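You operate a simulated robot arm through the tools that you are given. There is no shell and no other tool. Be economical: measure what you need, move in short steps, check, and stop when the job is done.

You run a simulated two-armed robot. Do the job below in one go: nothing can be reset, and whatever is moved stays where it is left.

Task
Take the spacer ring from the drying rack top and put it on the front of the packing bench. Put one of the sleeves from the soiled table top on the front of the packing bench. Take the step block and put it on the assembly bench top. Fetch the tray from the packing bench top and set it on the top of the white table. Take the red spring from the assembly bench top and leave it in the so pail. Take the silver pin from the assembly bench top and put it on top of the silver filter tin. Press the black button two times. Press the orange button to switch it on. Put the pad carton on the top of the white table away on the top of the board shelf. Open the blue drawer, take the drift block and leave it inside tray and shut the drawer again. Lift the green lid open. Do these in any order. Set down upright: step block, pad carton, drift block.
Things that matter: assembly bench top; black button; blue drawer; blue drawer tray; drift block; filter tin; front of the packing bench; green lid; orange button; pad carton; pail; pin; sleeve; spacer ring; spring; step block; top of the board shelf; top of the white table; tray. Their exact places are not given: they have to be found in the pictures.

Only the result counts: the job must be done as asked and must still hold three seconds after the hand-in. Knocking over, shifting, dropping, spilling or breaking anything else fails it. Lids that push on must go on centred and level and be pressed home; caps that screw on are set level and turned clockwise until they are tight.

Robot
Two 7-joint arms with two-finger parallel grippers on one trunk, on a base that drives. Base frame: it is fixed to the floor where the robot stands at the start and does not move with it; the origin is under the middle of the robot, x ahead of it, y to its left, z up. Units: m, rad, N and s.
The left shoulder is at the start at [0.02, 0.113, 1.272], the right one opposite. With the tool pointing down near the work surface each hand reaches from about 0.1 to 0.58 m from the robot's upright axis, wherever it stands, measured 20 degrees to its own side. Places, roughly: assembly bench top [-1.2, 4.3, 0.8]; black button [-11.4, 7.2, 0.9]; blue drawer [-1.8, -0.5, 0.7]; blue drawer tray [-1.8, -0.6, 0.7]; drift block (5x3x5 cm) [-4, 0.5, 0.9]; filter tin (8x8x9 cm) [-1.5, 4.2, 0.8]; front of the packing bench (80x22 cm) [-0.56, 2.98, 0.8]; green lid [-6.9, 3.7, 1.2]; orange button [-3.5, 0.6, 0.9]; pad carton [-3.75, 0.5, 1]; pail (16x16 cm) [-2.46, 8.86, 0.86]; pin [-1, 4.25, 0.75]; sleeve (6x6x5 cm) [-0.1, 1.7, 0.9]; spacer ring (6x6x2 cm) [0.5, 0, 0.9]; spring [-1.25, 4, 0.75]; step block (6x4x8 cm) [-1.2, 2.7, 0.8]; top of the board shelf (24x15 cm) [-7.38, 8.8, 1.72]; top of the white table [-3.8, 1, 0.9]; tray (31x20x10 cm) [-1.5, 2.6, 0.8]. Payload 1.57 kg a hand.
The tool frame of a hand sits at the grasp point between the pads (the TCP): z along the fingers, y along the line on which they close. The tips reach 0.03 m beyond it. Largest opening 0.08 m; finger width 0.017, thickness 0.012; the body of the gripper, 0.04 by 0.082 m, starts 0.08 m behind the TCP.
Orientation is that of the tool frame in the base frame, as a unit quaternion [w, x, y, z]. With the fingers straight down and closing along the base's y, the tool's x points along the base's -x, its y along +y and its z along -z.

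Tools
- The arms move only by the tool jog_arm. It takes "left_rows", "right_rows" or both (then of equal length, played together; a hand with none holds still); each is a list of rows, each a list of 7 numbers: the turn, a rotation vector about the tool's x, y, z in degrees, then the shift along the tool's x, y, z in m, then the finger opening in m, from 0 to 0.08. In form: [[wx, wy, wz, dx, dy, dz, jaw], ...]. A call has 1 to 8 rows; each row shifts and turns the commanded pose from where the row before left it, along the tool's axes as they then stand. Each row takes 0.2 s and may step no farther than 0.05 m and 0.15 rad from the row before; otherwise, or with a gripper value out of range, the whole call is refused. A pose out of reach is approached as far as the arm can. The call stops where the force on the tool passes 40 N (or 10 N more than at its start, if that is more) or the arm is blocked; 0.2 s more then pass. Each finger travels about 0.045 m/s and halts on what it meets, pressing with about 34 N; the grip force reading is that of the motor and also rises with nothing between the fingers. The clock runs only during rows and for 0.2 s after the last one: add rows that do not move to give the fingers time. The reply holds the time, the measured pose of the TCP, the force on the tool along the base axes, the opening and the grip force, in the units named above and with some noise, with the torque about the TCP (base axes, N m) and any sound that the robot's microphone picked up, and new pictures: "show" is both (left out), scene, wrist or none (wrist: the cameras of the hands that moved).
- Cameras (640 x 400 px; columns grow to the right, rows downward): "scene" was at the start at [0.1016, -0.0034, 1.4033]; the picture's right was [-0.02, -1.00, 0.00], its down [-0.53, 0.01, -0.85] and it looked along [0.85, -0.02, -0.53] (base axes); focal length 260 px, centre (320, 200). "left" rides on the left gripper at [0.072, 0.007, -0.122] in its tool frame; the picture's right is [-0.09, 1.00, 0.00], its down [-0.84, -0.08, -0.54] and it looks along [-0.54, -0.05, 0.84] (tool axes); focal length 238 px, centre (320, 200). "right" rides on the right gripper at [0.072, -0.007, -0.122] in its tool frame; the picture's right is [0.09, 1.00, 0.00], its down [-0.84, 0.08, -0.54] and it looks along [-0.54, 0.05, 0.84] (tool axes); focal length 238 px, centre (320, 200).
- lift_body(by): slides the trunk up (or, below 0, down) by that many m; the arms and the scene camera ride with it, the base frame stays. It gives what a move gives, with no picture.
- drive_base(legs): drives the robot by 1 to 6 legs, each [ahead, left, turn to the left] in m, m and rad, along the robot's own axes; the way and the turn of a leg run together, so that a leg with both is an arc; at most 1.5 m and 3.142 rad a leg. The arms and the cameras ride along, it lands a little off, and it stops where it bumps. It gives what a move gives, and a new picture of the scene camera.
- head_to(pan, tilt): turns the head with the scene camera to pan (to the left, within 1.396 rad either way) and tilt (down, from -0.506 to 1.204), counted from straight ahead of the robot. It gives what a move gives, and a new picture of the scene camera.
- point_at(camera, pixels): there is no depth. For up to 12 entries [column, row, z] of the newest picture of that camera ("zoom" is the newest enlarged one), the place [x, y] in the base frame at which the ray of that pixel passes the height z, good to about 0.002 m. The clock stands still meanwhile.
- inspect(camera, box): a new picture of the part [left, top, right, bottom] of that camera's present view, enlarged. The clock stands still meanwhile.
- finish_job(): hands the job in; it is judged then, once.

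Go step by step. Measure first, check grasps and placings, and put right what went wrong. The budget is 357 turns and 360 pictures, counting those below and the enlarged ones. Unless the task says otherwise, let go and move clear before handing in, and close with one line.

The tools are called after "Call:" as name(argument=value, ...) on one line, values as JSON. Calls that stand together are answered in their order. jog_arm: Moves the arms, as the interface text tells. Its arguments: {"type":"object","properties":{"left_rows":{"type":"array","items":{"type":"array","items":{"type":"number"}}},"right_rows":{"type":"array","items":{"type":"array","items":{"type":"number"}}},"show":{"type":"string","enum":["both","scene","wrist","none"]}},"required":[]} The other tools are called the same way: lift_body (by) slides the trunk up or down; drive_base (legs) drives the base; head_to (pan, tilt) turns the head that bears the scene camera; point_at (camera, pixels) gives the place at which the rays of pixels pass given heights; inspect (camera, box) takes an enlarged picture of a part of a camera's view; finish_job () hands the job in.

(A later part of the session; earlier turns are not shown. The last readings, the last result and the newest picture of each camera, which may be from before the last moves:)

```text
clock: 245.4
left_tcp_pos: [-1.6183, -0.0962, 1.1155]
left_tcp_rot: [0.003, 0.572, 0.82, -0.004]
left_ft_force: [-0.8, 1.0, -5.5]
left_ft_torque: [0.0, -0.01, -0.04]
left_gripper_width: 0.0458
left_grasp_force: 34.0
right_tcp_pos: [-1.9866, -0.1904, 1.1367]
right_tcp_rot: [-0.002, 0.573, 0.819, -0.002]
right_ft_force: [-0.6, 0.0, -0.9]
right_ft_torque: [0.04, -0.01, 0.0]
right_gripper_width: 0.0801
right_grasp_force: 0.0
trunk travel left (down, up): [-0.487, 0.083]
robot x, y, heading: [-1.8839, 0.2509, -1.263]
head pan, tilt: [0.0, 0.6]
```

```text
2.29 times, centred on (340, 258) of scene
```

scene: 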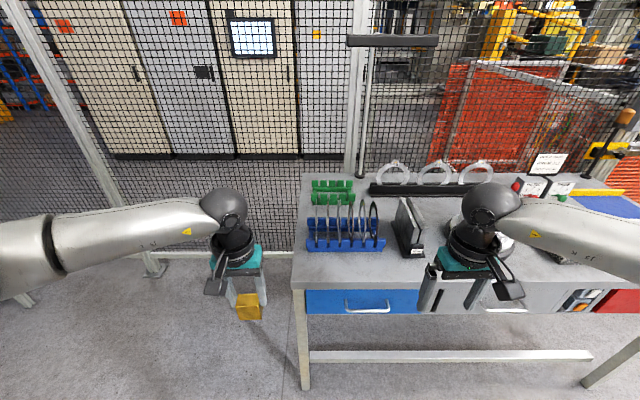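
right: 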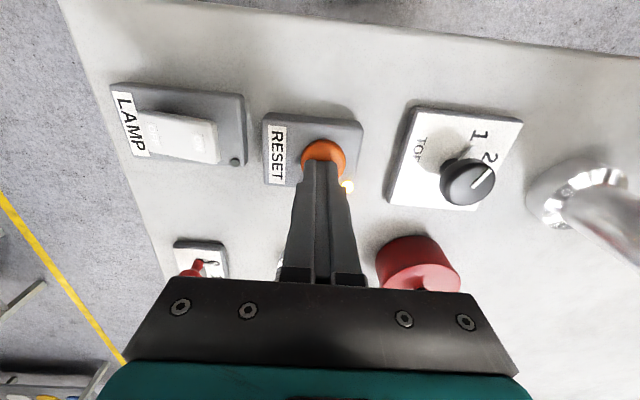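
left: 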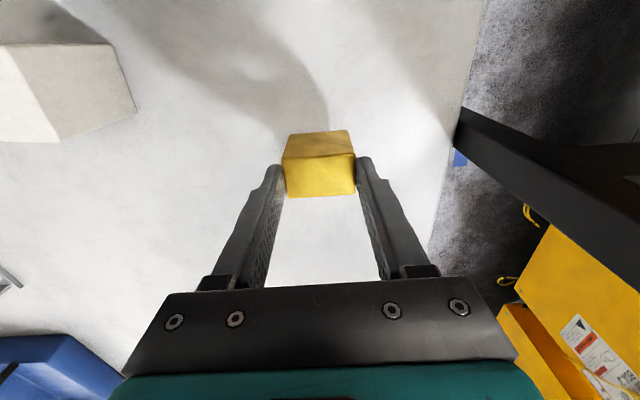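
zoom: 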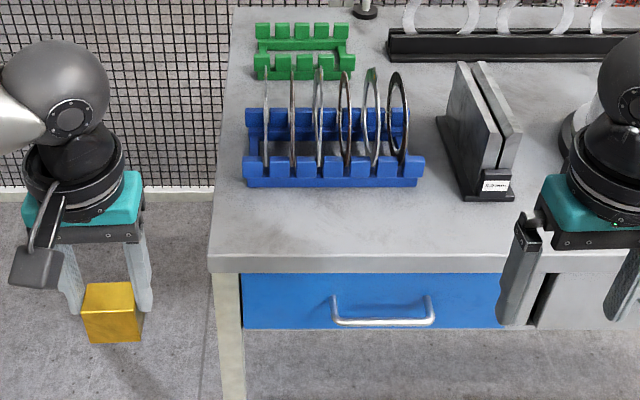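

Call:
point_at(camera="scene", pixels=[[291, 282, 0.75], [291, 282, 0.8], [368, 311, 0.66], [368, 311, 0.68], [368, 311, 0.7], [368, 311, 0.72], [346, 310, 0.7], [390, 312, 0.7]])

Call:
drive_base(legs=[[0.0, 0.05, 0]])

Call:
lift_body(by=-0.15)

Call:
head_to(pan=0.0, tilt=0.6)

```text
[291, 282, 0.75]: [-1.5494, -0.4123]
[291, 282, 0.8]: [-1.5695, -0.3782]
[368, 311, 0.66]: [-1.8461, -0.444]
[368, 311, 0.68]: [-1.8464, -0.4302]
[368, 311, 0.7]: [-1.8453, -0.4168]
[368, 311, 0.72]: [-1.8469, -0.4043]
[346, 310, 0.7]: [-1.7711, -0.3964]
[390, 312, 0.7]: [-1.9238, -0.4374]
```

```text
clock: 246.4
left_tcp_pos: [-1.5701, -0.0808, 1.1157]
left_tcp_rot: [0.002, 0.572, 0.82, -0.004]
left_ft_force: [0.3, 0.5, -5.7]
left_ft_torque: [0.0, 0.05, -0.02]
left_gripper_width: 0.0459
left_grasp_force: 33.8
right_tcp_pos: [-1.9394, -0.1771, 1.1371]
right_tcp_rot: [-0.002, 0.574, 0.819, -0.001]
right_ft_force: [0.0, -0.4, 0.3]
right_ft_torque: [0.01, 0.02, -0.02]
right_gripper_width: 0.08
right_grasp_force: 0.0
trunk travel left (down, up): [-0.487, 0.083]
robot x, y, heading: [-1.8338, 0.2707, -1.253]
head pan, tilt: [0.0, 0.6]
```

scene: 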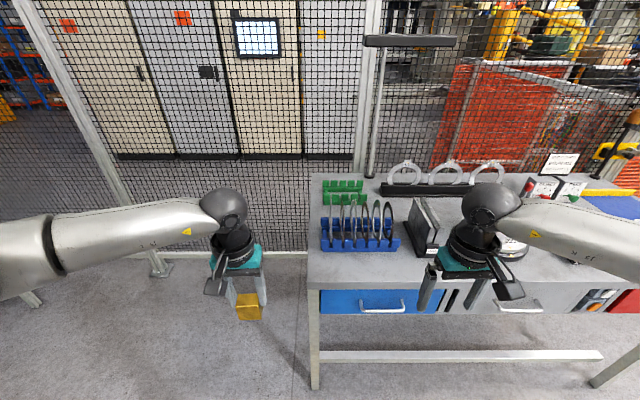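

```text
clock: 248.1
left_tcp_pos: [-1.5729, -0.0822, 0.9663]
left_tcp_rot: [0.002, 0.572, 0.82, -0.004]
left_ft_force: [0.6, 0.0, -4.9]
left_ft_torque: [-0.02, -0.02, -0.02]
left_gripper_width: 0.0457
left_grasp_force: 34.1
right_tcp_pos: [-1.9407, -0.1757, 0.9877]
right_tcp_rot: [-0.002, 0.574, 0.819, 0.0]
right_ft_force: [-0.3, 0.8, 0.1]
right_ft_torque: [-0.02, 0.0, 0.02]
right_gripper_width: 0.08
right_grasp_force: 0.1
trunk travel left (down, up): [-0.337, 0.233]
robot x, y, heading: [-1.8361, 0.2732, -1.258]
head pan, tilt: [0.0, 0.6]
```

```text
clock: 248.7
left_tcp_pos: [-1.5716, -0.0824, 0.9655]
left_tcp_rot: [0.003, 0.572, 0.82, -0.004]
left_ft_force: [0.9, 0.4, -6.1]
left_ft_torque: [0.0, -0.01, 0.02]
left_gripper_width: 0.0455
left_grasp_force: 33.9
right_tcp_pos: [-1.9406, -0.1752, 0.9881]
right_tcp_rot: [-0.002, 0.574, 0.819, -0.001]
right_ft_force: [-0.9, 0.0, -0.2]
right_ft_torque: [0.02, 0.0, -0.02]
right_gripper_width: 0.0799
right_grasp_force: 0.1
trunk travel left (down, up): [-0.337, 0.233]
robot x, y, heading: [-1.8332, 0.2685, -1.258]
head pan, tilt: [0.0, 0.6]
```

scene: 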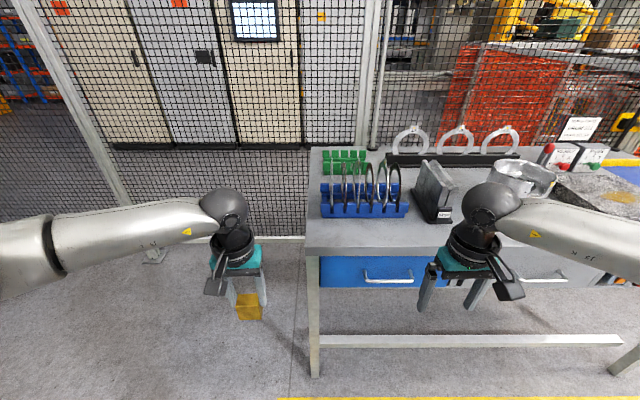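

Call:
inspect(camera="scene", box=[290, 220, 450, 320])

Call:
point_at(camera="zoom", pixels=[[395, 245, 0.66], [395, 245, 0.68], [395, 245, 0.7], [395, 245, 0.72], [65, 130, 0.75], [65, 130, 0.8], [65, 130, 0.77]])

```text
4.00 times, centred on (370, 270) of scene
```

zoom: 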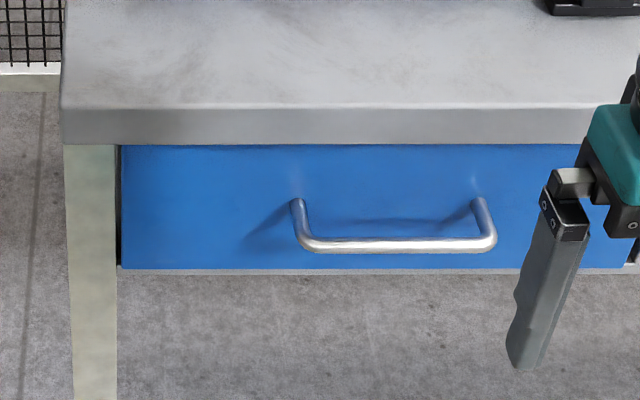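

```text
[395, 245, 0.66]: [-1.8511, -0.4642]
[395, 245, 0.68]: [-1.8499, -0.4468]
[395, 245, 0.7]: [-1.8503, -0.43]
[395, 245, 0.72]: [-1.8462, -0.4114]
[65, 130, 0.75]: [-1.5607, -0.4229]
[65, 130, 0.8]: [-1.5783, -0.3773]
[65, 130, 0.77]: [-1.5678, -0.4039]
```

Call:
point_at(camera="zoom", pixels=[[62, 107, 0.75], [62, 107, 0.8], [62, 107, 0.85], [300, 203, 0.72], [300, 203, 0.75], [122, 265, 0.65], [122, 265, 0.7]])

```text
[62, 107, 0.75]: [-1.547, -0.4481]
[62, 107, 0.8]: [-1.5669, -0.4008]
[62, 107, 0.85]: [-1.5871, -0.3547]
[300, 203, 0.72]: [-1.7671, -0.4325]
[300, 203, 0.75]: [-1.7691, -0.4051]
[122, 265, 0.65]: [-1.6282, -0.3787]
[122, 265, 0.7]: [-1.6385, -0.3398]
```

Triangulation puts the bench top at about 0.89 and the drawer's bar handle near (-1.846,-0.356,0.787), sticking out about 4 cm. I plan to hook it from above with tilted closed fingers; first I move closer and tilt the right hand.

Call:
drive_base(legs=[[0.1, -0.1, 0]])

Call:
jog_arm(right_rows=[[0, -8, 0, 0, 0.03, 0, 0.04], [0, -8, 0, 0, 0.04, 0, 0.02], [0, -8, 0, 0, 0.04, 0, 0], [0, 0, 0, 0, 0.02, 0, 0]], show="both")

```text
clock: 250.0
left_tcp_pos: [-1.6361, -0.2071, 0.9664]
left_tcp_rot: [0.003, 0.571, 0.821, -0.003]
left_ft_force: [0.0, -0.8, -5.7]
left_ft_torque: [0.02, -0.03, 0.01]
left_gripper_width: 0.0456
left_grasp_force: 34.3
right_tcp_pos: [-2.0051, -0.3018, 0.9866]
right_tcp_rot: [-0.002, 0.574, 0.819, 0.0]
right_ft_force: [0.1, 0.2, 0.4]
right_ft_torque: [0.02, -0.02, 0.04]
right_gripper_width: 0.0797
right_grasp_force: 0.0
trunk travel left (down, up): [-0.337, 0.233]
robot x, y, heading: [-1.8975, 0.1436, -1.259]
head pan, tilt: [0.0, 0.6]
```

scene: 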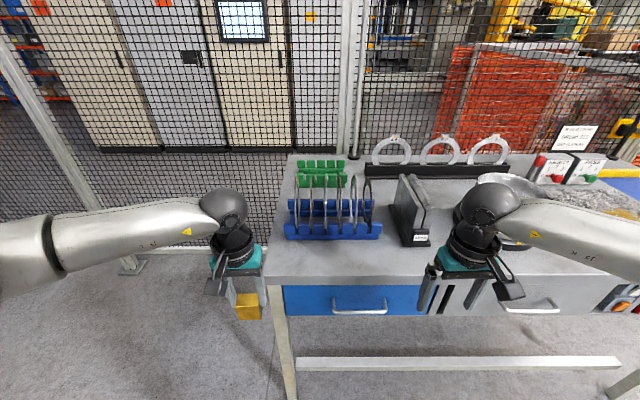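

```text
clock: 251.0
left_tcp_pos: [-1.6374, -0.2053, 0.9666]
left_tcp_rot: [0.002, 0.571, 0.821, -0.004]
left_ft_force: [-0.6, 0.3, -6.1]
left_ft_torque: [0.04, -0.03, 0.0]
left_gripper_width: 0.0457
left_grasp_force: 33.4
right_tcp_pos: [-1.8827, -0.2561, 0.9865]
right_tcp_rot: [0.169, 0.561, 0.801, -0.121]
right_ft_force: [0.2, -0.1, -0.8]
right_ft_torque: [-0.02, -0.02, 0.02]
right_gripper_width: 0.0002
right_grasp_force: 2.4
trunk travel left (down, up): [-0.337, 0.233]
robot x, y, heading: [-1.9016, 0.1433, -1.256]
head pan, tilt: [0.0, 0.6]
```

scene: 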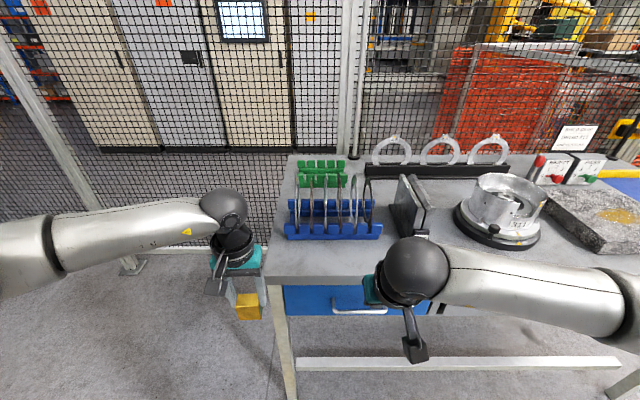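
right: 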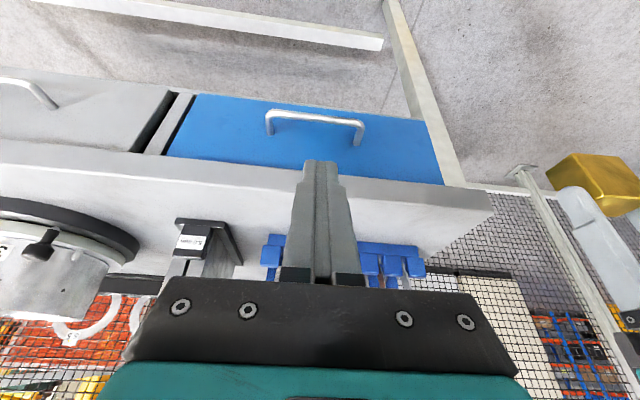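

Call:
point_at(camera="right", pixels=[[315, 117, 0.75], [315, 117, 0.77], [315, 117, 0.79], [315, 117, 0.81], [268, 132, 0.79], [355, 143, 0.79], [140, 180, 0.89], [420, 212, 0.89]])

Call:
point_at(camera="scene", pixels=[[359, 312, 0.75], [359, 312, 0.77], [359, 312, 0.79], [359, 312, 0.81], [268, 276, 0.89], [268, 276, 0.87]])

```text
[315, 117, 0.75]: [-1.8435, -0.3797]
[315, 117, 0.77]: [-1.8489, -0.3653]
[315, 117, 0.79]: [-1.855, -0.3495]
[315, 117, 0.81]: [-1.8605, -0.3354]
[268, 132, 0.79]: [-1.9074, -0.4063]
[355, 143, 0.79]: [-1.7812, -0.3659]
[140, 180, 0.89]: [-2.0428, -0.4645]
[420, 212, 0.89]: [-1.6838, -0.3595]
```

```text
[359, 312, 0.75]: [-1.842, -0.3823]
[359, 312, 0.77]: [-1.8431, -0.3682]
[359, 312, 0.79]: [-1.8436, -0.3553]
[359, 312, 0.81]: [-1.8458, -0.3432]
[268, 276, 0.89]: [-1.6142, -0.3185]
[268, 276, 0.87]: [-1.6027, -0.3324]
```

Three views now agree: bar at (-1.842,-0.382,0.750), about 4 cm off the face. I tilt to 35° and approach along the finger axis, stopping short to check.

Call:
jog_arm(right_rows=[[0, -5.5, 0, 0, 0, 0, 0], [0, -5.5, 0, 0, 0, 0, 0], [0, 0, 0, 0.01, 0, 0.045, 0], [0, 0, 0, 0, 0, 0.045, 0], [0, 0, 0, 0, 0, 0.045, 0], [0, 0, 0, 0, 0, 0.035, 0]], show="both")

```text
clock: 252.4
left_tcp_pos: [-1.6366, -0.2062, 0.9658]
left_tcp_rot: [0.002, 0.571, 0.821, -0.003]
left_ft_force: [0.0, -0.1, -6.0]
left_ft_torque: [-0.02, -0.03, 0.01]
left_gripper_width: 0.0452
left_grasp_force: 34.4
right_tcp_pos: [-1.8547, -0.339, 0.8404]
right_tcp_rot: [0.245, 0.547, 0.782, -0.173]
right_ft_force: [-0.1, -1.1, 0.3]
right_ft_torque: [-0.02, 0.03, 0.01]
right_gripper_width: 0.0
right_grasp_force: 21.5
trunk travel left (down, up): [-0.337, 0.233]
robot x, y, heading: [-1.901, 0.1463, -1.259]
head pan, tilt: [0.0, 0.6]
```

scene: 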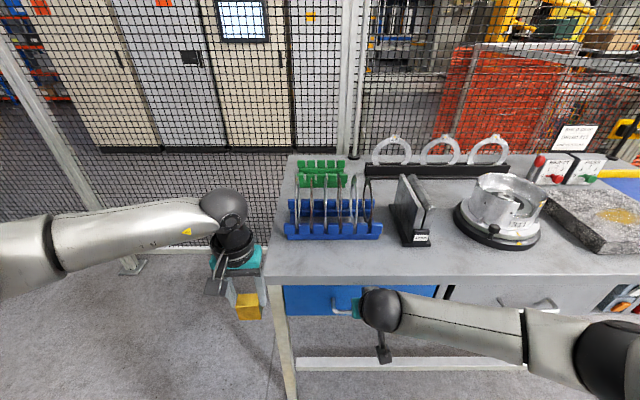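
right: 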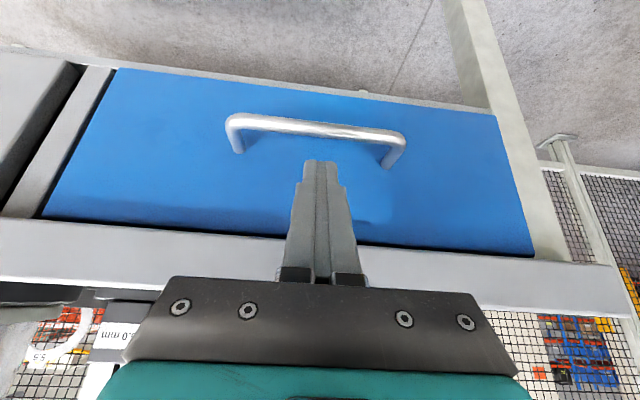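

Call:
point_at(camera="right", pixels=[[318, 128, 0.73], [318, 128, 0.75], [318, 128, 0.77], [238, 150, 0.75], [388, 165, 0.75], [318, 160, 0.8158]])

Call:
point_at(camera="scene", pixels=[[340, 311, 0.73], [340, 311, 0.75], [340, 311, 0.77]])

```text
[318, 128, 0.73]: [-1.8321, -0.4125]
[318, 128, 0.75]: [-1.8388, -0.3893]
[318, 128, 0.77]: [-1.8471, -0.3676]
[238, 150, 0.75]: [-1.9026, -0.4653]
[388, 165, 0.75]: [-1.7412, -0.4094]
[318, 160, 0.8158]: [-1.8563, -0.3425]
```

```text
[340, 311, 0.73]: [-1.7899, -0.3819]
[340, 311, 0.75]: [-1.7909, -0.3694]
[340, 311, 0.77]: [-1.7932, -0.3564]
```

Call:
jog_arm(right_rows=[[0, 0, 0, -0.006, 0, 0.02, 0], [0, 0, 0, 0, 0, 0.03, 0], [0, 0, 0, 0, 0, 0.02, 0], [0, 0, 0, 0, 0, 0.014, 0]], show="wrist")

```text
clock: 253.5
left_tcp_pos: [-1.6406, -0.1977, 0.9684]
left_tcp_rot: [0.006, 0.573, 0.82, -0.005]
left_ft_force: [0.4, 0.0, -6.2]
left_ft_torque: [-0.02, 0.01, -0.01]
left_gripper_width: 0.0455
left_grasp_force: 34.0
right_tcp_pos: [-1.8359, -0.3758, 0.7796]
right_tcp_rot: [0.246, 0.549, 0.781, -0.169]
right_ft_force: [-23.2, 42.7, 54.8]
right_ft_torque: [1.61, 0.9, -0.47]
right_gripper_width: 0.0002
right_grasp_force: 21.2
trunk travel left (down, up): [-0.337, 0.233]
robot x, y, heading: [-1.9022, 0.1412, -1.258]
head pan, tilt: [0.0, 0.6]
stopped in row 4 (right hand): the force on the tool passed its limit at 134 N (the readings are from after the stop); the commanded pose is now the measured one
```

right: 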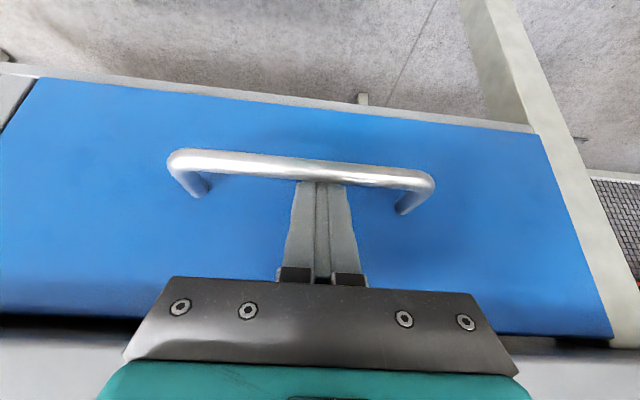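

The bar now lies over the tips (318,170): the fingers are hooked behind it. I pull back horizontally.

Call:
jog_arm(right_rows=[[0, 0, 0, 0.0164, 0, -0.0115, 0], [0, 0, 0, 0.0205, 0, -0.0143, 0], [0, 0, 0, 0.0205, 0, -0.0143, 0], [0, 0, 0, 0.0205, 0, -0.0143, 0]], show="both")

```text
clock: 254.5
left_tcp_pos: [-1.635, -0.2011, 0.9682]
left_tcp_rot: [0.004, 0.572, 0.82, -0.005]
left_ft_force: [1.0, 0.4, -6.3]
left_ft_torque: [-0.03, 0.03, -0.02]
left_gripper_width: 0.0458
left_grasp_force: 33.8
right_tcp_pos: [-1.8598, -0.2963, 0.7791]
right_tcp_rot: [0.241, 0.548, 0.784, -0.166]
right_ft_force: [2.5, 9.2, 46.1]
right_ft_torque: [-0.14, -1.21, 0.2]
right_gripper_width: 0.0
right_grasp_force: 21.0
right hand out of reach, approached as far as the arm can: row 4
trunk travel left (down, up): [-0.337, 0.233]
robot x, y, heading: [-1.8993, 0.1453, -1.263]
head pan, tilt: [0.0, 0.6]
```

scene: 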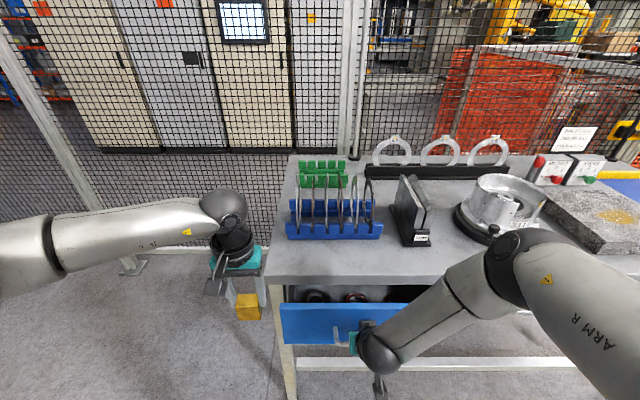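
right: 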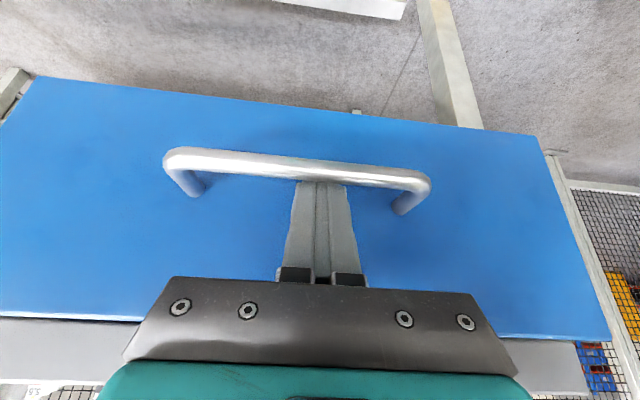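

The drawer slides. The arm is at its limit, so I pull on by driving the base back.

Call:
drive_base(legs=[[-0.16, 0, 0]])

```text
clock: 256.0
left_tcp_pos: [-1.6846, -0.0527, 0.9668]
left_tcp_rot: [0.003, 0.572, 0.82, -0.006]
left_ft_force: [-0.6, -0.2, -5.7]
left_ft_torque: [0.0, -0.01, -0.03]
left_gripper_width: 0.0456
left_grasp_force: 34.0
right_tcp_pos: [-1.9076, -0.147, 0.7796]
right_tcp_rot: [0.242, 0.548, 0.783, -0.167]
right_ft_force: [16.5, 5.5, 25.8]
right_ft_torque: [1.01, -0.12, -0.12]
right_gripper_width: 0.0001
right_grasp_force: 21.6
trunk travel left (down, up): [-0.337, 0.233]
robot x, y, heading: [-1.9482, 0.2947, -1.256]
head pan, tilt: [0.0, 0.6]
```

scene: 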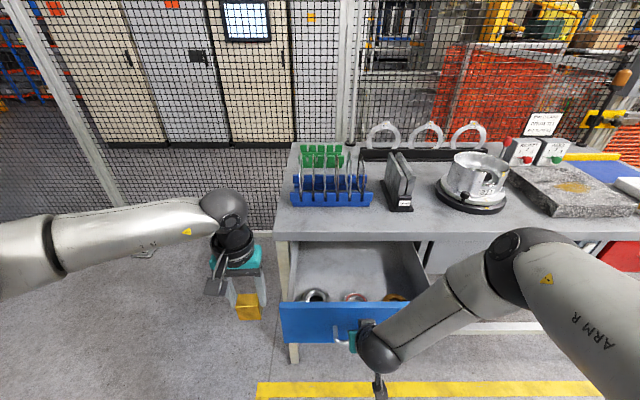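

The drawer is well open; its rear interior is empty around (335,265). I unhook the right hand along its axis.

Call:
jog_arm(right_rows=[[0, 0, 0, -0.002, 0, -0.03, 0], [0, 0, 0, 0, 0, -0.045, 0], [0, 0, 0, 0, -0.01, -0.045, 0], [0, 0, 0, 0.02, -0.04, -0.02, 0], [0, 0, 0, 0.02, -0.04, -0.02, 0], [0, 0, 0, 0, -0.04, -0.02, 0]], show="scene")

Call:
inspect(camera="scene", box=[260, 220, 460, 345])

```text
clock: 257.4
left_tcp_pos: [-1.6875, -0.0538, 0.9667]
left_tcp_rot: [0.003, 0.572, 0.82, -0.004]
left_ft_force: [-0.1, 0.6, -5.3]
left_ft_torque: [-0.03, -0.02, -0.03]
left_gripper_width: 0.0454
left_grasp_force: 33.8
right_tcp_pos: [-2.0417, -0.0948, 0.9446]
right_tcp_rot: [0.244, 0.548, 0.783, -0.166]
right_ft_force: [0.2, 0.4, -0.1]
right_ft_torque: [-0.01, -0.01, 0.01]
right_gripper_width: 0.0
right_grasp_force: 21.8
right hand out of reach, approached as far as the arm can: row 4, 5
trunk travel left (down, up): [-0.337, 0.233]
robot x, y, heading: [-1.9508, 0.2954, -1.262]
head pan, tilt: [0.0, 0.6]
```

scene: 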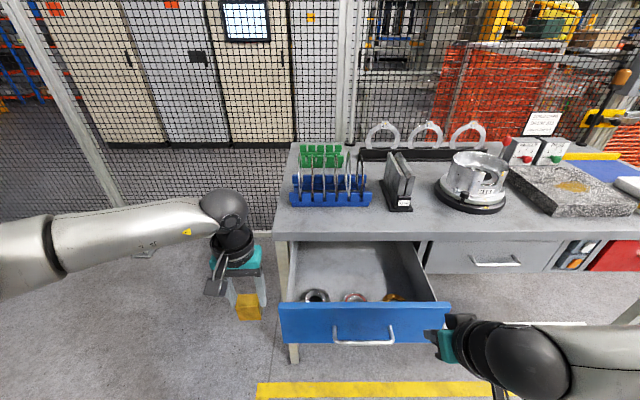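

```text
3.20 times, centred on (360, 282) of scene
```

zoom: 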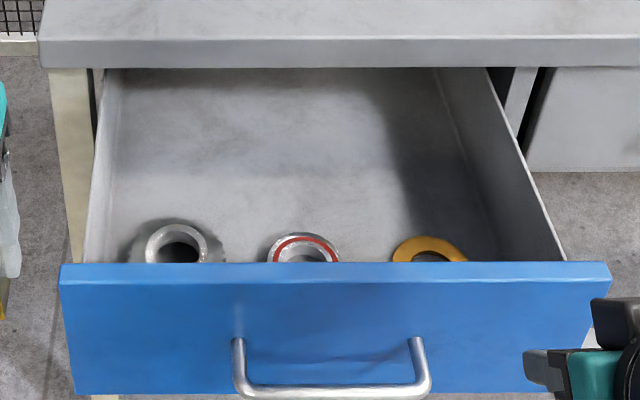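

Call:
point_at(camera="scene", pixels=[[345, 268, 0.73], [345, 268, 0.75], [345, 246, 0.73], [345, 290, 0.73], [345, 240, 0.86], [345, 303, 0.84], [290, 303, 0.84], [440, 303, 0.84], [315, 300, 0.74]])

```text
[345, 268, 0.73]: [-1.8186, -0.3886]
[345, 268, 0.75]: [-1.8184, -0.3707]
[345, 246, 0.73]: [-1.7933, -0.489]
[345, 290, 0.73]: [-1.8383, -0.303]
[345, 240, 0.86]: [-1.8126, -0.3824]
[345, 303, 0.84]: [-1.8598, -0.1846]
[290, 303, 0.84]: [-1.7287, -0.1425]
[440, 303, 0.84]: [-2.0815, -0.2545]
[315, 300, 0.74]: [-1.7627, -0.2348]
```

I move in so the left hand can lower the block into the free rear part near (-1.80,-0.34).

Call:
drive_base(legs=[[0.17, -0.12, 0]])

Call:
inspect(camera="left", box=[0, 0, 640, 400])

```text
clock: 259.0
left_tcp_pos: [-1.7465, -0.25, 0.9654]
left_tcp_rot: [0.003, 0.573, 0.82, -0.002]
left_ft_force: [0.2, -0.9, -5.1]
left_ft_torque: [-0.01, 0.01, -0.03]
left_gripper_width: 0.0459
left_grasp_force: 33.6
right_tcp_pos: [-2.1023, -0.2938, 0.9442]
right_tcp_rot: [0.243, 0.549, 0.782, -0.167]
right_ft_force: [0.5, 0.2, 0.4]
right_ft_torque: [-0.03, -0.03, 0.03]
right_gripper_width: 0.0
right_grasp_force: 21.4
trunk travel left (down, up): [-0.337, 0.233]
robot x, y, heading: [-2.006, 0.1007, -1.26]
head pan, tilt: [0.0, 0.6]
```

scene: 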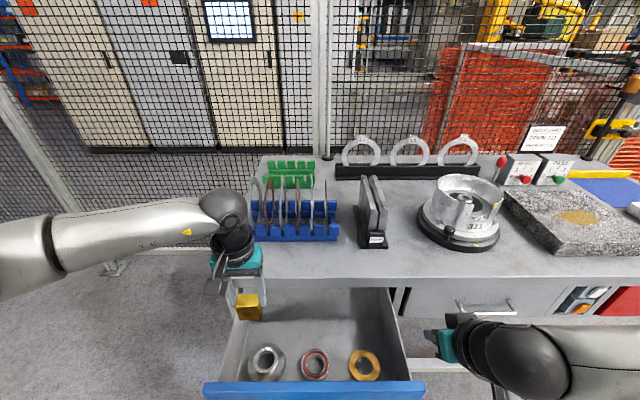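

```text
1.00 times, centred on (320, 200) of left (not enlarged: the box is as wide or as high as the picture)
```

zoom: 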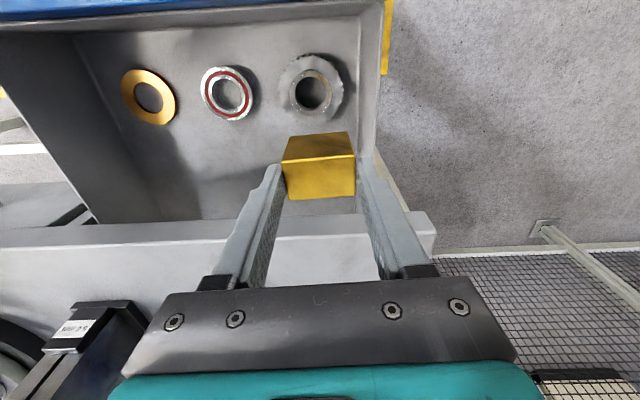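

Call:
point_at(camera="scene", pixels=[[325, 320, 0.73], [325, 320, 0.76], [315, 350, 0.75], [345, 290, 0.86], [250, 290, 0.86], [265, 348, 0.76], [360, 350, 0.75], [310, 382, 0.84]])

Call:
point_at(camera="zoom", pixels=[[228, 95, 0.74], [150, 97, 0.74], [312, 90, 0.74], [230, 120, 0.74], [200, 225, 0.89], [200, 18, 0.84]])

```text
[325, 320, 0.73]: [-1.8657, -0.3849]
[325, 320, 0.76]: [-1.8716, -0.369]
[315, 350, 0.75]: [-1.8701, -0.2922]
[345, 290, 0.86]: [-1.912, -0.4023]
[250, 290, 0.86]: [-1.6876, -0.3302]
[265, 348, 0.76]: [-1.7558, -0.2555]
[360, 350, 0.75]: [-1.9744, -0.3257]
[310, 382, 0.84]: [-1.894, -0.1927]
```

```text
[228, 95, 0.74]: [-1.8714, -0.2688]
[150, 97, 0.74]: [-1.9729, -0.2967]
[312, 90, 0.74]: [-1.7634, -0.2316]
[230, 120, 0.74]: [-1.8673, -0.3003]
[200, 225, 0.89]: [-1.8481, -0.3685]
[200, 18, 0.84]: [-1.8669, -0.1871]
```

Call:
jog_arm(left_rows=[[0, 0, 0, -0.015, -0.032, 0, 0.04], [0, 0, 0, -0.015, -0.032, 0, 0.04], [0, 0, 0, -0.015, -0.031, 0, 0.04], [0, 0, 0, 0, 0, 0.04, 0.04], [0, 0, 0, 0, 0, 0.04, 0.04]], show="both")

```text
clock: 260.2
left_tcp_pos: [-1.8199, -0.326, 0.886]
left_tcp_rot: [0.003, 0.573, 0.82, -0.003]
left_ft_force: [0.0, 0.2, -5.1]
left_ft_torque: [0.0, -0.03, -0.01]
left_gripper_width: 0.0452
left_grasp_force: 33.9
right_tcp_pos: [-2.103, -0.2918, 0.9441]
right_tcp_rot: [0.242, 0.548, 0.783, -0.166]
right_ft_force: [-0.9, 0.3, 0.1]
right_ft_torque: [0.01, 0.01, -0.01]
right_gripper_width: 0.0
right_grasp_force: 21.5
trunk travel left (down, up): [-0.337, 0.233]
robot x, y, heading: [-2.0095, 0.1013, -1.265]
head pan, tilt: [0.0, 0.6]
```

scene: 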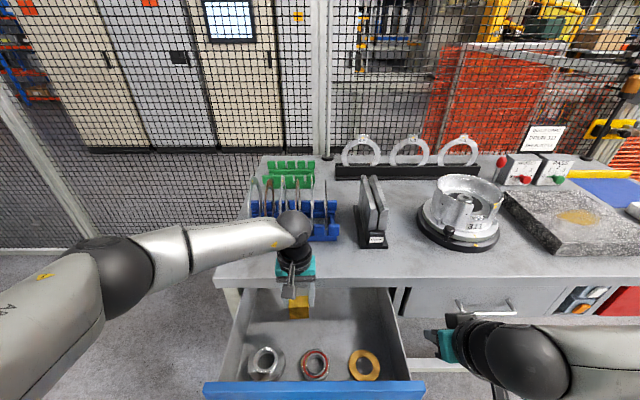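
left: 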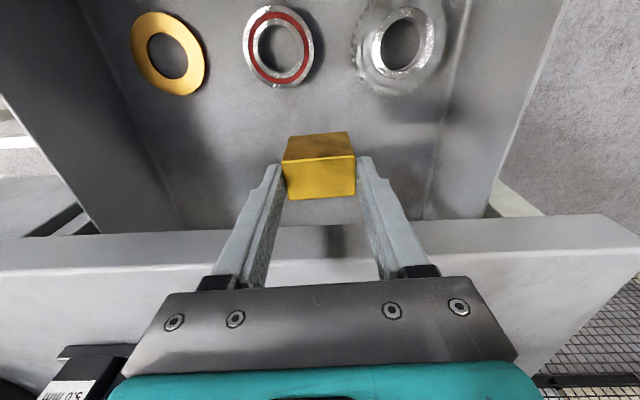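

Call:
point_at(camera="left", pixels=[[320, 228, 0.89], [430, 222, 0.89], [318, 150, 0.73]])

```text
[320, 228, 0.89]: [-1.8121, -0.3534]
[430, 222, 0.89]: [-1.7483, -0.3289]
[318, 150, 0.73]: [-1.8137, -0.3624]
```

Call:
jog_arm(left_rows=[[0, 0, 0, 0.012, 0, 0.03, 0.04], [0, 0, 0, 0, 0, 0.03, 0.04], [0, 0, 0, 0, 0, 0.008, 0.04], [0, 0, 0, 0, 0, 0.006, 0.04], [0, 0, 0, 0, 0, 0.005, 0.04], [0, 0, 0, 0, 0, 0.005, 0.04], [0, 0, 0, 0, 0, 0.005, 0.04]], show="wrist")

```text
clock: 261.8
left_tcp_pos: [-1.8243, -0.3143, 0.797]
left_tcp_rot: [0.002, 0.572, 0.82, -0.003]
left_ft_force: [-0.7, 0.3, -5.8]
left_ft_torque: [0.0, -0.01, 0.01]
left_gripper_width: 0.0458
left_grasp_force: 33.9
right_tcp_pos: [-2.1019, -0.2928, 0.9445]
right_tcp_rot: [0.243, 0.548, 0.783, -0.166]
right_ft_force: [-0.9, 0.1, -0.2]
right_ft_torque: [-0.02, -0.01, 0.02]
right_gripper_width: 0.0
right_grasp_force: 21.0
trunk travel left (down, up): [-0.337, 0.233]
robot x, y, heading: [-2.0084, 0.1023, -1.265]
head pan, tilt: [0.0, 0.6]
```

left: 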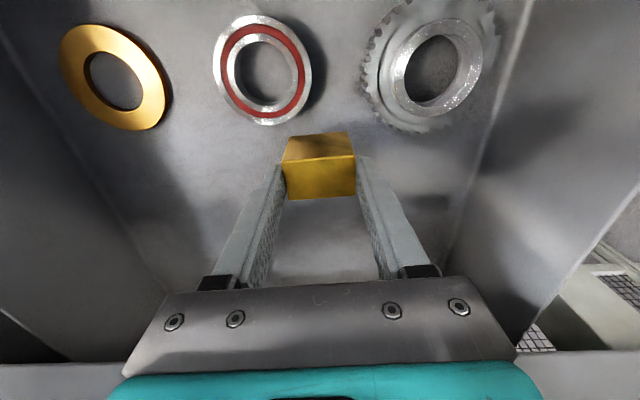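

Call:
jog_arm(left_rows=[[0, 0, 0, 0, 0, 0.006, 0.04], [0, 0, 0, 0, 0, 0.006, 0.04], [0, 0, 0, 0, 0, 0.006, 0.04], [0, 0, 0, 0, 0, 0.006, 0.04], [0, 0, 0, 0, 0, 0.006, 0.04]], show="wrist")

```text
clock: 263.0
left_tcp_pos: [-1.8255, -0.3155, 0.7671]
left_tcp_rot: [0.002, 0.572, 0.82, -0.003]
left_ft_force: [0.6, -0.1, -5.7]
left_ft_torque: [0.0, 0.0, 0.06]
left_gripper_width: 0.0459
left_grasp_force: 34.2
right_tcp_pos: [-2.1028, -0.2926, 0.9439]
right_tcp_rot: [0.242, 0.549, 0.782, -0.166]
right_ft_force: [-0.4, 0.2, 1.2]
right_ft_torque: [0.0, -0.02, -0.02]
right_gripper_width: 0.0
right_grasp_force: 21.5
trunk travel left (down, up): [-0.337, 0.233]
robot x, y, heading: [-2.0064, 0.0992, -1.264]
head pan, tilt: [0.0, 0.6]
```

left: 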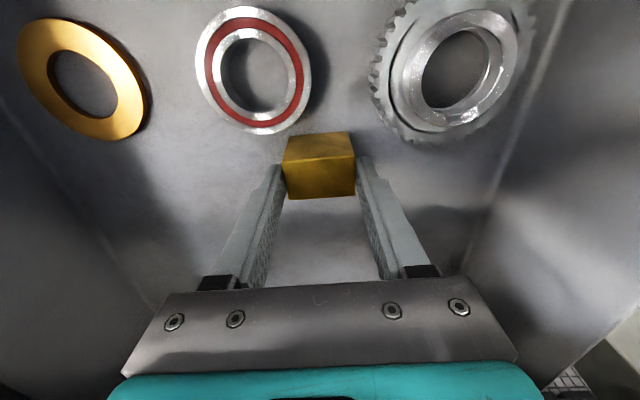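

Call:
jog_arm(left_rows=[[0, 0, 0, 0, 0, 0.006, 0.04], [0, 0, 0, 0, 0, 0.006, 0.04], [0, 0, 0, 0, 0, 0.006, 0.04], [0, 0, 0, 0, 0, 0.006, 0.04], [0, 0, 0, 0, 0, 0.006, 0.04]], show="wrist")

```text
clock: 264.2
left_tcp_pos: [-1.8249, -0.3144, 0.7363]
left_tcp_rot: [0.001, 0.573, 0.82, -0.003]
left_ft_force: [-0.9, 0.8, 4.7]
left_ft_torque: [0.06, -0.21, 0.02]
left_gripper_width: 0.046
left_grasp_force: 5.4
right_tcp_pos: [-2.1014, -0.2925, 0.9448]
right_tcp_rot: [0.242, 0.549, 0.783, -0.166]
right_ft_force: [-0.1, -0.4, 0.0]
right_ft_torque: [0.03, 0.01, 0.0]
right_gripper_width: 0.0002
right_grasp_force: 21.0
trunk travel left (down, up): [-0.337, 0.233]
robot x, y, heading: [-2.0083, 0.0991, -1.263]
head pan, tilt: [0.0, 0.6]
```

left: 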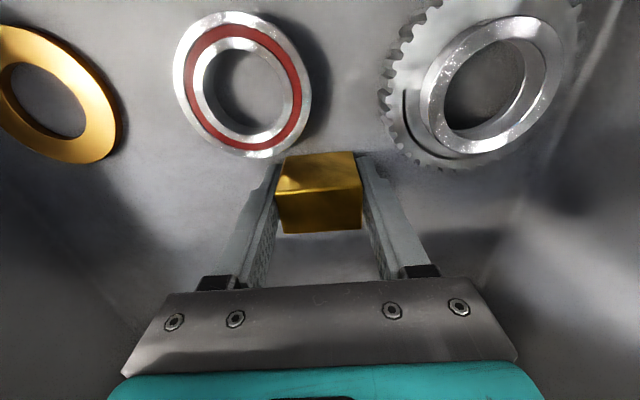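

The block has touched the floor and slid up a little between the pads. I open and lift straight out.

Call:
jog_arm(left_rows=[[0, 0, 0, 0, 0, 0, 0.05], [0, 0, 0, 0, 0, 0, 0.06], [0, 0, 0, 0, 0, 0, 0.06], [0, 0, 0, 0, 0, -0.04, 0.06], [0, 0, 0, 0, 0, -0.045, 0.06], [0, 0, 0, 0, 0, -0.045, 0.06], [0, 0, 0, 0, 0, -0.045, 0.06], [0, 0, 0, 0, 0, -0.045, 0.06]], show="both")

```text
clock: 266.0
left_tcp_pos: [-1.8252, -0.3125, 0.9588]
left_tcp_rot: [0.003, 0.572, 0.82, -0.003]
left_ft_force: [0.0, 0.3, 0.0]
left_ft_torque: [0.02, 0.01, 0.03]
left_gripper_width: 0.06
left_grasp_force: 0.0
right_tcp_pos: [-2.1013, -0.2919, 0.9451]
right_tcp_rot: [0.242, 0.549, 0.782, -0.166]
right_ft_force: [1.0, -0.3, 0.0]
right_ft_torque: [-0.01, 0.02, -0.03]
right_gripper_width: 0.0
right_grasp_force: 21.8
trunk travel left (down, up): [-0.337, 0.233]
robot x, y, heading: [-2.0084, 0.1007, -1.266]
head pan, tilt: [0.0, 0.6]
```

scene: 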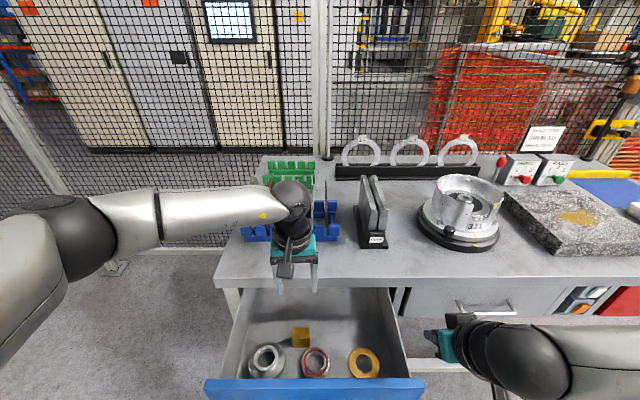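
left: 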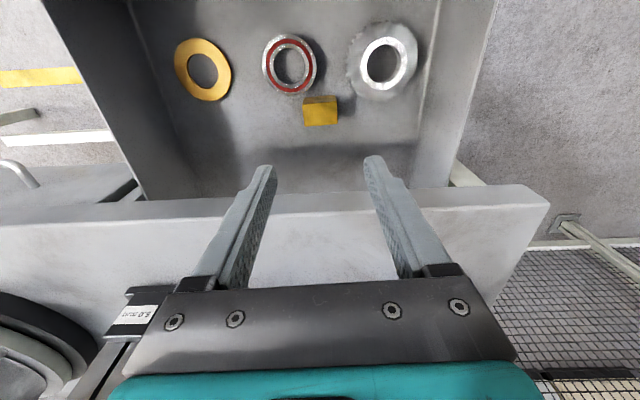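

The drift block stands in the drawer. I withdraw the left hand, back off, and line up the right fingers with the drawer face to push it shut.

Call:
jog_arm(left_rows=[[0, 0, 0, 0.0, 0, -0.045, 0.06], [0, 0, 0, 0.02, 0.02, -0.04, 0.06], [0, 0, 0, 0.03, 0.03, 0, 0.06], [0, 0, 0, 0.03, 0.03, 0, 0.06], [0, 0, 0, 0, 0.03, 0, 0.06]], show="none")

Call:
drive_base(legs=[[-0.22, 0.12, 0]])

Call:
inspect(camera="right", box=[0, 0, 640, 400])

```text
clock: 267.2
left_tcp_pos: [-1.7487, -0.1994, 1.0418]
left_tcp_rot: [0.002, 0.572, 0.82, -0.004]
left_ft_force: [0.4, 0.2, -0.4]
left_ft_torque: [-0.01, 0.01, 0.01]
left_gripper_width: 0.0602
left_grasp_force: 0.1
right_tcp_pos: [-2.1017, -0.2905, 0.9438]
right_tcp_rot: [0.242, 0.549, 0.782, -0.167]
right_ft_force: [-0.5, 0.3, -0.4]
right_ft_torque: [-0.01, -0.02, -0.01]
right_gripper_width: 0.0
right_grasp_force: 21.4
trunk travel left (down, up): [-0.337, 0.233]
robot x, y, heading: [-2.0066, 0.0995, -1.262]
head pan, tilt: [0.0, 0.6]
```

```text
clock: 269.0
left_tcp_pos: [-1.6996, 0.0443, 1.0422]
left_tcp_rot: [0.002, 0.571, 0.821, -0.004]
left_ft_force: [-0.2, -0.3, 0.0]
left_ft_torque: [-0.01, -0.02, 0.02]
left_gripper_width: 0.0597
left_grasp_force: 0.1
right_tcp_pos: [-2.0522, -0.0479, 0.9449]
right_tcp_rot: [0.244, 0.547, 0.783, -0.167]
right_ft_force: [0.5, 1.3, 0.9]
right_ft_torque: [-0.02, 0.03, -0.02]
right_gripper_width: 0.0003
right_grasp_force: 21.0
trunk travel left (down, up): [-0.337, 0.233]
robot x, y, heading: [-1.9631, 0.3443, -1.257]
head pan, tilt: [0.0, 0.6]
```

scene: 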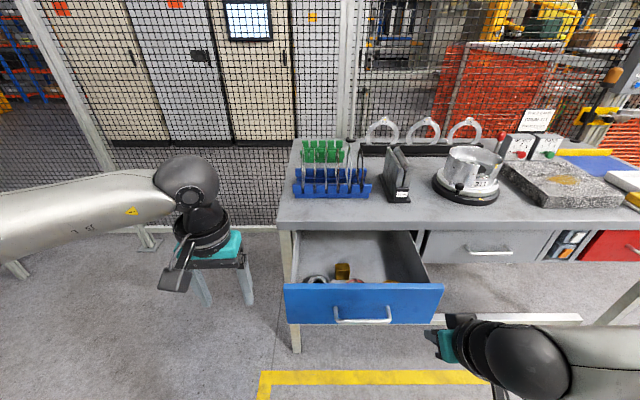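

```text
1.00 times, centred on (320, 200) of right (not enlarged: the box is as wide or as high as the picture)
```

zoom: 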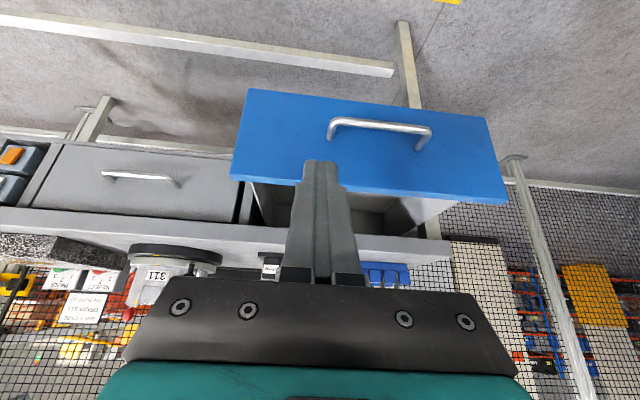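

Call:
jog_arm(right_rows=[[0, 0, 0, -0.004, 0.0196, 0.0377, 0], [0, 0, 0, -0.004, 0.0196, 0.0377, 0], [0, 0, 0, -0.004, 0.0196, 0.0377, 0], [0, 0, 0, -0.004, 0.0196, 0.0377, 0], [0, 0, 0, -0.004, 0.0196, 0.0377, 0]], show="both")

```text
clock: 270.2
left_tcp_pos: [-1.7001, 0.0441, 1.0409]
left_tcp_rot: [0.004, 0.571, 0.821, -0.004]
left_ft_force: [-0.9, -0.2, 0.5]
left_ft_torque: [-0.03, 0.01, 0.02]
left_gripper_width: 0.06
left_grasp_force: 0.0
right_tcp_pos: [-1.9169, -0.1261, 0.7987]
right_tcp_rot: [0.242, 0.548, 0.784, -0.164]
right_ft_force: [-0.4, 0.5, 0.4]
right_ft_torque: [0.0, 0.01, 0.02]
right_gripper_width: 0.0
right_grasp_force: 22.0
trunk travel left (down, up): [-0.337, 0.233]
robot x, y, heading: [-1.9618, 0.349, -1.256]
head pan, tilt: [0.0, 0.6]
```

scene: 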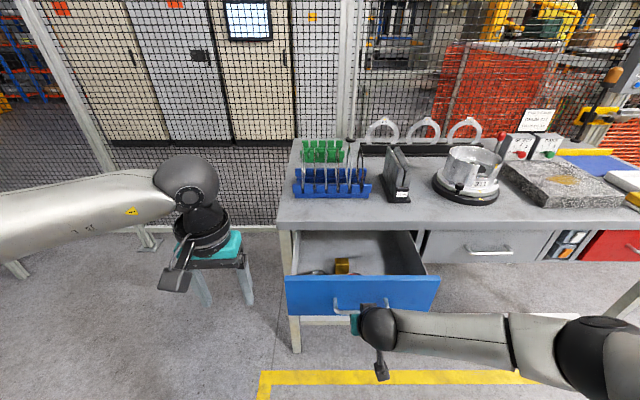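
right: 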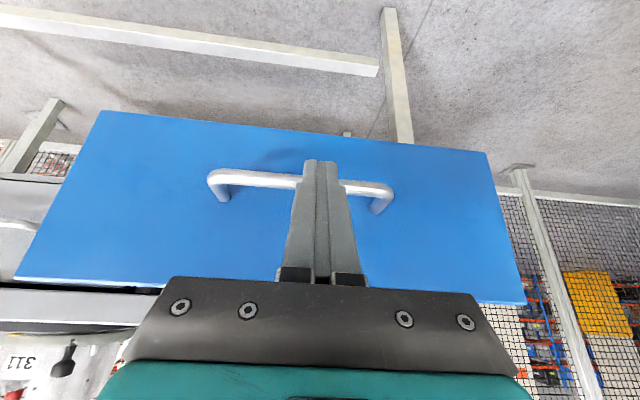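

The drawer already began to move in; I push it shut by driving forward.

Call:
drive_base(legs=[[0.12, 0, 0]])

```text
clock: 271.4
left_tcp_pos: [-1.6611, -0.069, 1.0415]
left_tcp_rot: [0.002, 0.569, 0.822, -0.004]
left_ft_force: [-0.4, -0.9, -0.3]
left_ft_torque: [0.04, -0.01, 0.0]
left_gripper_width: 0.06
left_grasp_force: 0.0
right_tcp_pos: [-1.8792, -0.2422, 0.7995]
right_tcp_rot: [0.242, 0.546, 0.785, -0.165]
right_ft_force: [0.4, -0.2, -0.8]
right_ft_torque: [0.0, 0.0, 0.0]
right_gripper_width: 0.0
right_grasp_force: 21.1
trunk travel left (down, up): [-0.337, 0.233]
robot x, y, heading: [-1.9245, 0.2323, -1.254]
head pan, tilt: [0.0, 0.6]
```

scene: 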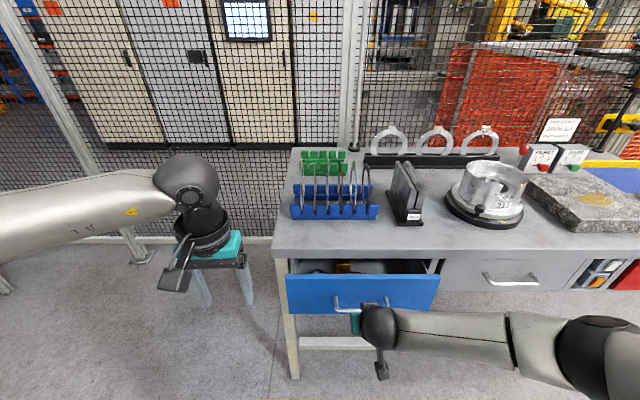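

Call:
drive_base(legs=[[0.08, 0, 0]])

Call:
inspect(camera="right", box=[0, 0, 640, 400])

```text
clock: 272.5
left_tcp_pos: [-1.6356, -0.1449, 1.0401]
left_tcp_rot: [0.002, 0.57, 0.822, -0.003]
left_ft_force: [0.9, 0.4, -0.5]
left_ft_torque: [0.0, 0.02, 0.02]
left_gripper_width: 0.0601
left_grasp_force: 0.0
right_tcp_pos: [-1.8548, -0.3171, 0.7994]
right_tcp_rot: [0.242, 0.546, 0.785, -0.165]
right_ft_force: [0.0, -0.6, -0.6]
right_ft_torque: [0.04, 0.01, -0.01]
right_gripper_width: 0.0001
right_grasp_force: 21.2
trunk travel left (down, up): [-0.337, 0.233]
robot x, y, heading: [-1.8983, 0.1556, -1.26]
head pan, tilt: [0.0, 0.6]
```

scene: 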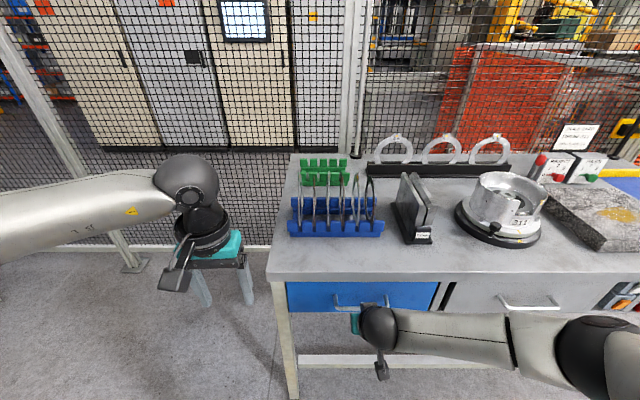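

```text
1.00 times, centred on (320, 200) of right (not enlarged: the box is as wide or as high as the picture)
```

zoom: 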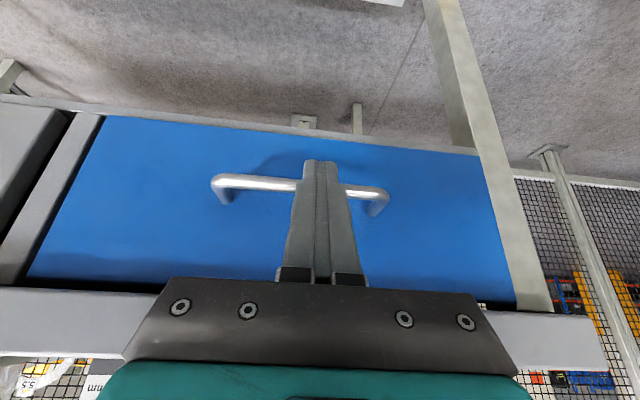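

Nearly closed; I push the last bit with the arm until it meets resistance.

Call:
jog_arm(right_rows=[[0, 0, 0, -0.0082, 0, 0.0057, 0], [0, 0, 0, -0.0082, 0, 0.0057, 0], [0, 0, 0, -0.0082, 0, 0.0057, 0], [0, 0, 0, -0.0082, 0, 0.0057, 0], [0, 0, 0, -0.0041, 0, 0.0029, 0]], show="both")

```text
clock: 273.3
left_tcp_pos: [-1.6389, -0.1394, 1.0417]
left_tcp_rot: [0.005, 0.57, 0.821, -0.005]
left_ft_force: [0.4, 0.9, -0.2]
left_ft_torque: [-0.01, 0.0, 0.0]
left_gripper_width: 0.0599
left_grasp_force: 0.1
right_tcp_pos: [-1.8481, -0.3356, 0.7986]
right_tcp_rot: [0.239, 0.548, 0.785, -0.164]
right_ft_force: [-14.3, 22.7, 31.8]
right_ft_torque: [-0.25, 0.21, -0.06]
right_gripper_width: 0.0
right_grasp_force: 21.7
trunk travel left (down, up): [-0.337, 0.233]
robot x, y, heading: [-1.9001, 0.155, -1.259]
head pan, tilt: [0.0, 0.6]
stopped in row 4 (right hand): the force on the tool passed its limit at 56 N (the readings are from after the stop); the commanded pose is now the measured one
```

scene: 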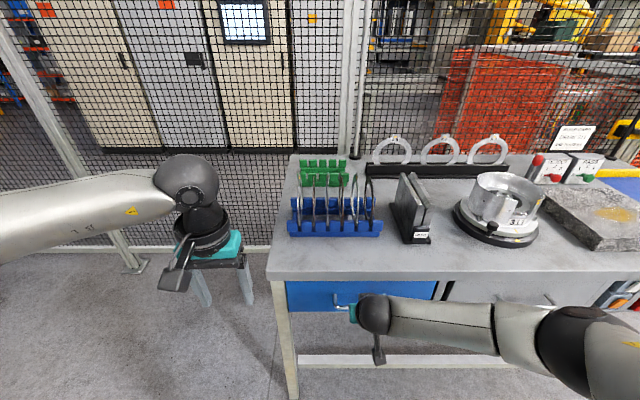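
right: 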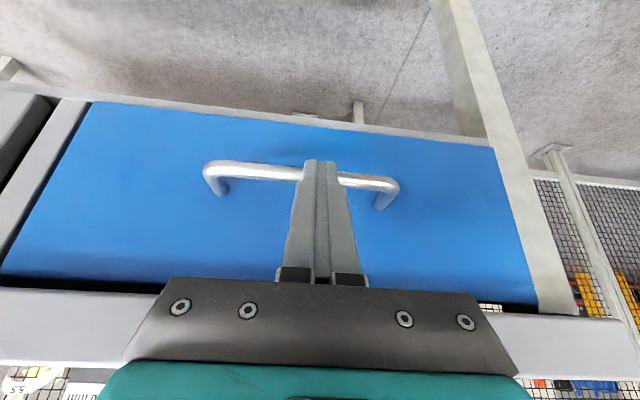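

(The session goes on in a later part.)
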